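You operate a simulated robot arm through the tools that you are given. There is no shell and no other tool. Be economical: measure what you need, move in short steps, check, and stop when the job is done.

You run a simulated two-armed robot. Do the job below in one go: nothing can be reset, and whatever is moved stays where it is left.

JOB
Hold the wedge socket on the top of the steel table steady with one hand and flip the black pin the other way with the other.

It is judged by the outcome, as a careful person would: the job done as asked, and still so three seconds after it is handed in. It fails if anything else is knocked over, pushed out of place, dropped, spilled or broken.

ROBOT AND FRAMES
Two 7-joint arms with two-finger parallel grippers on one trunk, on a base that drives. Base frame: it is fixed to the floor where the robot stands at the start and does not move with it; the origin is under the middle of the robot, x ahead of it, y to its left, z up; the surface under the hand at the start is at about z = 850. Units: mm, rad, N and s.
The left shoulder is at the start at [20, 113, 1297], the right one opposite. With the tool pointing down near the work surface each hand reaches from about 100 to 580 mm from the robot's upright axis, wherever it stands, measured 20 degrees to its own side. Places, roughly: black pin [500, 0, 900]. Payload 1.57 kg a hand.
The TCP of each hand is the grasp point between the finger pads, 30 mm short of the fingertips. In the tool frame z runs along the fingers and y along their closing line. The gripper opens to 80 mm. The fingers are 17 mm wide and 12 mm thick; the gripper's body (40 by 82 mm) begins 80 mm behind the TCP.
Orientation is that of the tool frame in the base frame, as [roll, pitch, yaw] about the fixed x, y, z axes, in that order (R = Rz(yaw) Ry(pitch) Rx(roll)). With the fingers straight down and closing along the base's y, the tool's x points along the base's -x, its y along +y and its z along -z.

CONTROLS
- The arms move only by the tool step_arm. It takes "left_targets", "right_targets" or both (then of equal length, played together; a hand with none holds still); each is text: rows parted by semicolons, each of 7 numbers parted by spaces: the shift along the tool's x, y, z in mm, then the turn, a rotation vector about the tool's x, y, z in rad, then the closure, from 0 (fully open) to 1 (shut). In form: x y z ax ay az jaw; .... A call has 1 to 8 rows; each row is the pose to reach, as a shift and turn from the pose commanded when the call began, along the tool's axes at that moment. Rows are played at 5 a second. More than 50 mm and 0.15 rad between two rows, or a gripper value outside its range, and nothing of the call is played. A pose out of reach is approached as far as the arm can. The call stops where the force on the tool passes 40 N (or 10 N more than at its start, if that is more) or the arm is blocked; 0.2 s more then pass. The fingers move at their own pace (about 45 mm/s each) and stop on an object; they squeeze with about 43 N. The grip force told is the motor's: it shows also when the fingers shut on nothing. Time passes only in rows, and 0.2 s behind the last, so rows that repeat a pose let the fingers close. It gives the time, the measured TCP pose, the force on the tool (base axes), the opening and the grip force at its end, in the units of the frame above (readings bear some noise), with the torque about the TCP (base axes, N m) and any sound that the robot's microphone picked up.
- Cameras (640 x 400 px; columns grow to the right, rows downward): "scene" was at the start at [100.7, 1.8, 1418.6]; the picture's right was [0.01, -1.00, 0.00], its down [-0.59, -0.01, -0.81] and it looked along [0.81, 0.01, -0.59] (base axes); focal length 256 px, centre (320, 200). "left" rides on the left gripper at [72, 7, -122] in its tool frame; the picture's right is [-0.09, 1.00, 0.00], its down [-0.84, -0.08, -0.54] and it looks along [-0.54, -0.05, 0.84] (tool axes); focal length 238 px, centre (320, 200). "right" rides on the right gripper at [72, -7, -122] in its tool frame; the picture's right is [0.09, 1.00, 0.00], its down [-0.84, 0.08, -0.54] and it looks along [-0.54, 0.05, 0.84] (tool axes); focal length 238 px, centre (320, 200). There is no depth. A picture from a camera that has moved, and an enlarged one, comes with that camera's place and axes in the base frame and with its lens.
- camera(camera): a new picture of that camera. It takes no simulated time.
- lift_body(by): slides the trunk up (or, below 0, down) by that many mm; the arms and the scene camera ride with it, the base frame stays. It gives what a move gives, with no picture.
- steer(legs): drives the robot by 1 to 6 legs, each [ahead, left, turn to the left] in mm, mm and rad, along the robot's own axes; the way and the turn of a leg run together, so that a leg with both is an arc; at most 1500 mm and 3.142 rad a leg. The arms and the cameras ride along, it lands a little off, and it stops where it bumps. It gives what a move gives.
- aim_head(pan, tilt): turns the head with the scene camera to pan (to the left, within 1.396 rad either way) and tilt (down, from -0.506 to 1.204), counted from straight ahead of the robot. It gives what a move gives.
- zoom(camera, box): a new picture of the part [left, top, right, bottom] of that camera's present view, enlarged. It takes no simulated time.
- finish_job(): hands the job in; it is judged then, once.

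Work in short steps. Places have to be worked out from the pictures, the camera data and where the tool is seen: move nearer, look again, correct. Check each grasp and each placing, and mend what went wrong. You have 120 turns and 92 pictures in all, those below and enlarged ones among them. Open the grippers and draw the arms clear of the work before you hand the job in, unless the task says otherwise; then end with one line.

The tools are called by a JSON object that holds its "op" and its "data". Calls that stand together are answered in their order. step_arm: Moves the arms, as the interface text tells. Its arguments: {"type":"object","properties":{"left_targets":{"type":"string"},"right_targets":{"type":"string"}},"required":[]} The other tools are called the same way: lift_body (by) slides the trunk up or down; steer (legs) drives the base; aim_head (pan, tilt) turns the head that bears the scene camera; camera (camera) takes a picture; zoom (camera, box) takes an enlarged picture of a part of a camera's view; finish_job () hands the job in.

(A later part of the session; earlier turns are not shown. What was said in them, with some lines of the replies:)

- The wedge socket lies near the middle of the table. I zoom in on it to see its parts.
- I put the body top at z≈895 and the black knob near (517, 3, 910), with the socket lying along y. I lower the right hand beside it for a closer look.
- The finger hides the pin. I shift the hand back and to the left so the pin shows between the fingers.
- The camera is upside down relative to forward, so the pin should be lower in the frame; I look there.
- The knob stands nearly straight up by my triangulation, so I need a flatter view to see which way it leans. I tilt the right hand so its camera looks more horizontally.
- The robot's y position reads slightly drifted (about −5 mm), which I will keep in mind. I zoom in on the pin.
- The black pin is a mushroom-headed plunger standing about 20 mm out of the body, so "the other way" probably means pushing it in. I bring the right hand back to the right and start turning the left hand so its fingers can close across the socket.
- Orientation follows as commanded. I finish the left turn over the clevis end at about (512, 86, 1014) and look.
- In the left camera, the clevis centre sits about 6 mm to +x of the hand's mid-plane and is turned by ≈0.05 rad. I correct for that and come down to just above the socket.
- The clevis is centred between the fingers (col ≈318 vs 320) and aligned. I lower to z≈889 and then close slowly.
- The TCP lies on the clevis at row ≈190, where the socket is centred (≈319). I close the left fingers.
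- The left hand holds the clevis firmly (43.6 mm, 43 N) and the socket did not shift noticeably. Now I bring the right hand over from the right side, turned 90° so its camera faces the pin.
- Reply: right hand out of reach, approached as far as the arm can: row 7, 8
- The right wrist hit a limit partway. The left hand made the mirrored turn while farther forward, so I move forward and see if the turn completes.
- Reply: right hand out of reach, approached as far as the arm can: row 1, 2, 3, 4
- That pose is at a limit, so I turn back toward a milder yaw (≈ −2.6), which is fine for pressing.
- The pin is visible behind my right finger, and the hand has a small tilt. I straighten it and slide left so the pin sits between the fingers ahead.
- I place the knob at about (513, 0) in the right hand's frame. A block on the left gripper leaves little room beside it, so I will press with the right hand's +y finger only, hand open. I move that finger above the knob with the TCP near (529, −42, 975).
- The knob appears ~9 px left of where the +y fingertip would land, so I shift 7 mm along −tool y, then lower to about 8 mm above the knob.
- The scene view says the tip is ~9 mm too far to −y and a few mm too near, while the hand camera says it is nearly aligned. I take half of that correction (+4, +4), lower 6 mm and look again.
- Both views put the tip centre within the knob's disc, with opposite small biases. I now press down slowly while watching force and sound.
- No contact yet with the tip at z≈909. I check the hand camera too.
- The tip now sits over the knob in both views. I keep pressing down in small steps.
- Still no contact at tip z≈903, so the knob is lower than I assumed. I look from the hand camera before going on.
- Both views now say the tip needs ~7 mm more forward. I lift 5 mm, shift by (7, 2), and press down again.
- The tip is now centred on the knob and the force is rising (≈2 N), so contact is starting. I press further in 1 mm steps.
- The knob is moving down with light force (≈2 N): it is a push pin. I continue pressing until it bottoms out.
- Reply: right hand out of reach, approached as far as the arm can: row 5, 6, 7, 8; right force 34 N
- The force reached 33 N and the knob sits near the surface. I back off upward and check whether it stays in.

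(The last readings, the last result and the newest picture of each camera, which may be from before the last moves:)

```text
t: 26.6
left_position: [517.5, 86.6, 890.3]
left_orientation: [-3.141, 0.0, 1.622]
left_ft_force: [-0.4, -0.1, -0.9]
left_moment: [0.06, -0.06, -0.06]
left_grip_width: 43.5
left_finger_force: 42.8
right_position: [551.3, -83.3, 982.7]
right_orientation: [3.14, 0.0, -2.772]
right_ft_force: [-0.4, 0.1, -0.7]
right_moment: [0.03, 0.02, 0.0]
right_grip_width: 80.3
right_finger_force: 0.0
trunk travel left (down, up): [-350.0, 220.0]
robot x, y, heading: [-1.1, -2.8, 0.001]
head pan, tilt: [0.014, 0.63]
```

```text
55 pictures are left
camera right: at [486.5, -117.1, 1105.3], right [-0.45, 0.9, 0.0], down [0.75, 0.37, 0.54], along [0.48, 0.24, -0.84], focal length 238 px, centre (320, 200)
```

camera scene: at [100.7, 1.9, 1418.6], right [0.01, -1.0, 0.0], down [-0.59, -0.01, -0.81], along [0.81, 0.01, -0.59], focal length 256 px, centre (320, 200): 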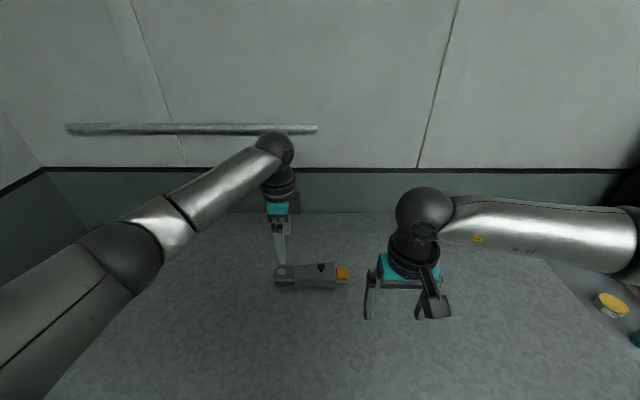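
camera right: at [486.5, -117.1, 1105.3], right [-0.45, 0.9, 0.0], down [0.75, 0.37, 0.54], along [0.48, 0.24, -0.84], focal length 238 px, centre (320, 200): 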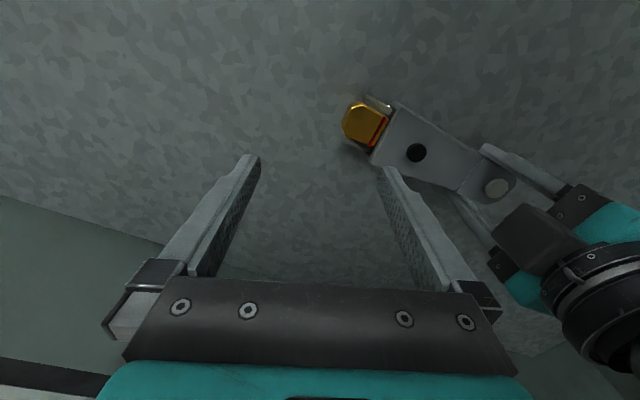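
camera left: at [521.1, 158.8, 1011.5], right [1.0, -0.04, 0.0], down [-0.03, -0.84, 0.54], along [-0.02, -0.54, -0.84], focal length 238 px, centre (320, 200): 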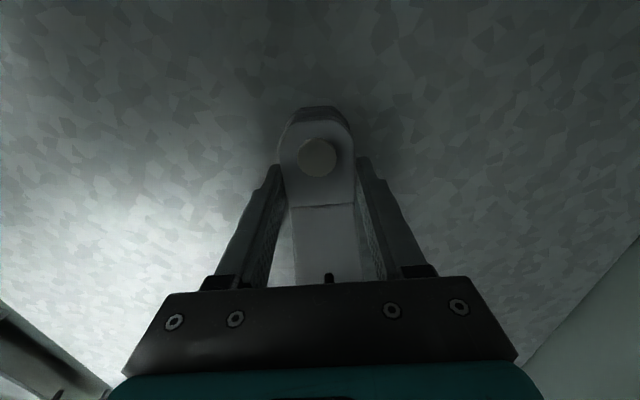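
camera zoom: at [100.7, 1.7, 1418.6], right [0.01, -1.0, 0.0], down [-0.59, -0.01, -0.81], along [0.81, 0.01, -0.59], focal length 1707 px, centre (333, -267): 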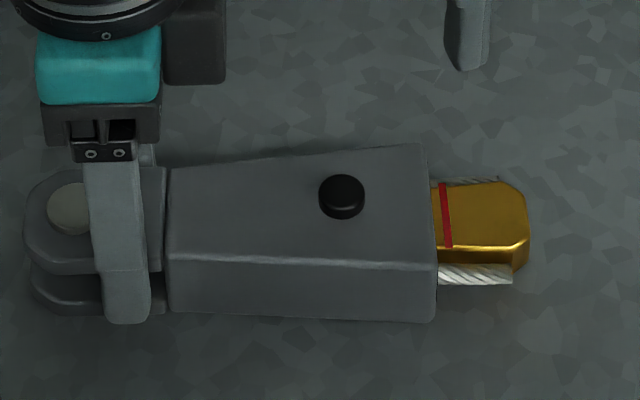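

The knob now sits flush on the body with no stem visible, and it held after the force came off. I open the left hand and raise it clear while the right hand draws away.

{"op": "step_arm", "data": {"left_targets": "0 0 0 0 0 0 0.6; 0 0 0 0 0 0 0.3; 0 0 0 0 0 0 0; 0 0 0 0 0 0 0; 0 0 -25 0 0 0 0; 0 0 -60 0 0 0 0; 0 0 -100 0 0 0 0; 0 0 -140 0 0 0 0", "right_targets": "0 -10 0 0 0 0 0; 0 -20 -5 0 0 0 0; 0 -30 -10 0 0 0 0; 10 -40 -20 0 0 0 0; 20 -50 -30 0 0 0 0; 30 -60 -40 0 0 0 0; 40 -70 -50 0 0 0 0; 50 -80 -60 0 0 0 0"}}

{"op": "zoom", "data": {"camera": "scene", "box": [240, 215, 400, 315]}}

{"op": "camera", "data": {"camera": "left"}}

```text
t: 28.4
left_position: [516.2, 85.1, 1029.6]
left_orientation: [3.141, -0.003, 1.623]
left_ft_force: [-0.1, -0.2, -0.6]
left_moment: [0.01, -0.01, -0.02]
left_grip_width: 80.0
left_finger_force: 0.0
right_position: [533.3, -176.0, 1040.7]
right_orientation: [3.141, 0.0, -2.773]
right_ft_force: [0.0, 0.7, -1.1]
right_moment: [0.01, -0.01, -0.03]
right_grip_width: 79.8
right_finger_force: 0.1
right hand out of reach, approached as far as the arm can: row 1, 2, 3, 4
trunk travel left (down, up): [-350.0, 220.0]
robot x, y, heading: [-0.8, -1.4, -0.001]
head pan, tilt: [0.014, 0.63]
```

```text
4.00 times, centred on (320, 265) of scene
camera zoom: at [100.4, 1.6, 1418.6], right [0.01, -1.0, 0.0], down [-0.59, -0.01, -0.81], along [0.81, 0.01, -0.59], focal length 1024 px, centre (320, -60)
```

zoom: 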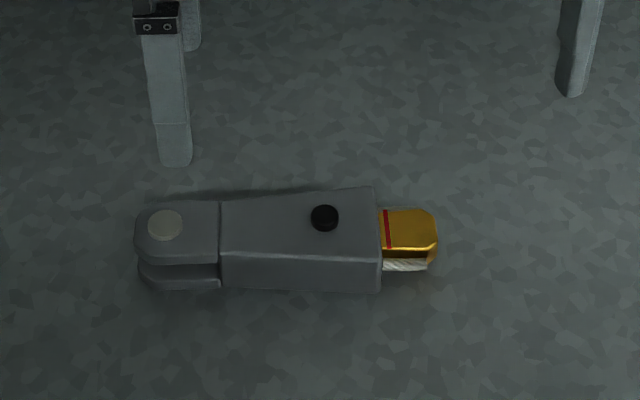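

```text
53 pictures are left
camera left: at [520.7, 158.3, 1150.9], right [1.0, -0.04, 0.0], down [-0.03, -0.84, 0.54], along [-0.02, -0.54, -0.84], focal length 238 px, centre (320, 200)
```

left: 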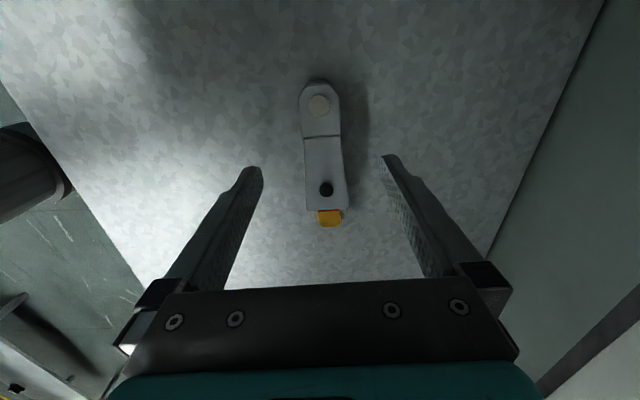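

The socket lies where it was, the pin has stayed pushed in for about 3 s, and both hands are open and clear. I hand the job in.

{"op": "finish_job", "data": {}}

```text
The job is handed in.
```

I held the wedge socket still with the left hand and pushed the black pin in with a finger of the right. It had been standing out of the body, so I took "the other way" to mean pushed in. It stayed flush after release, the socket shows no visible shift, and both hands are open and clear.
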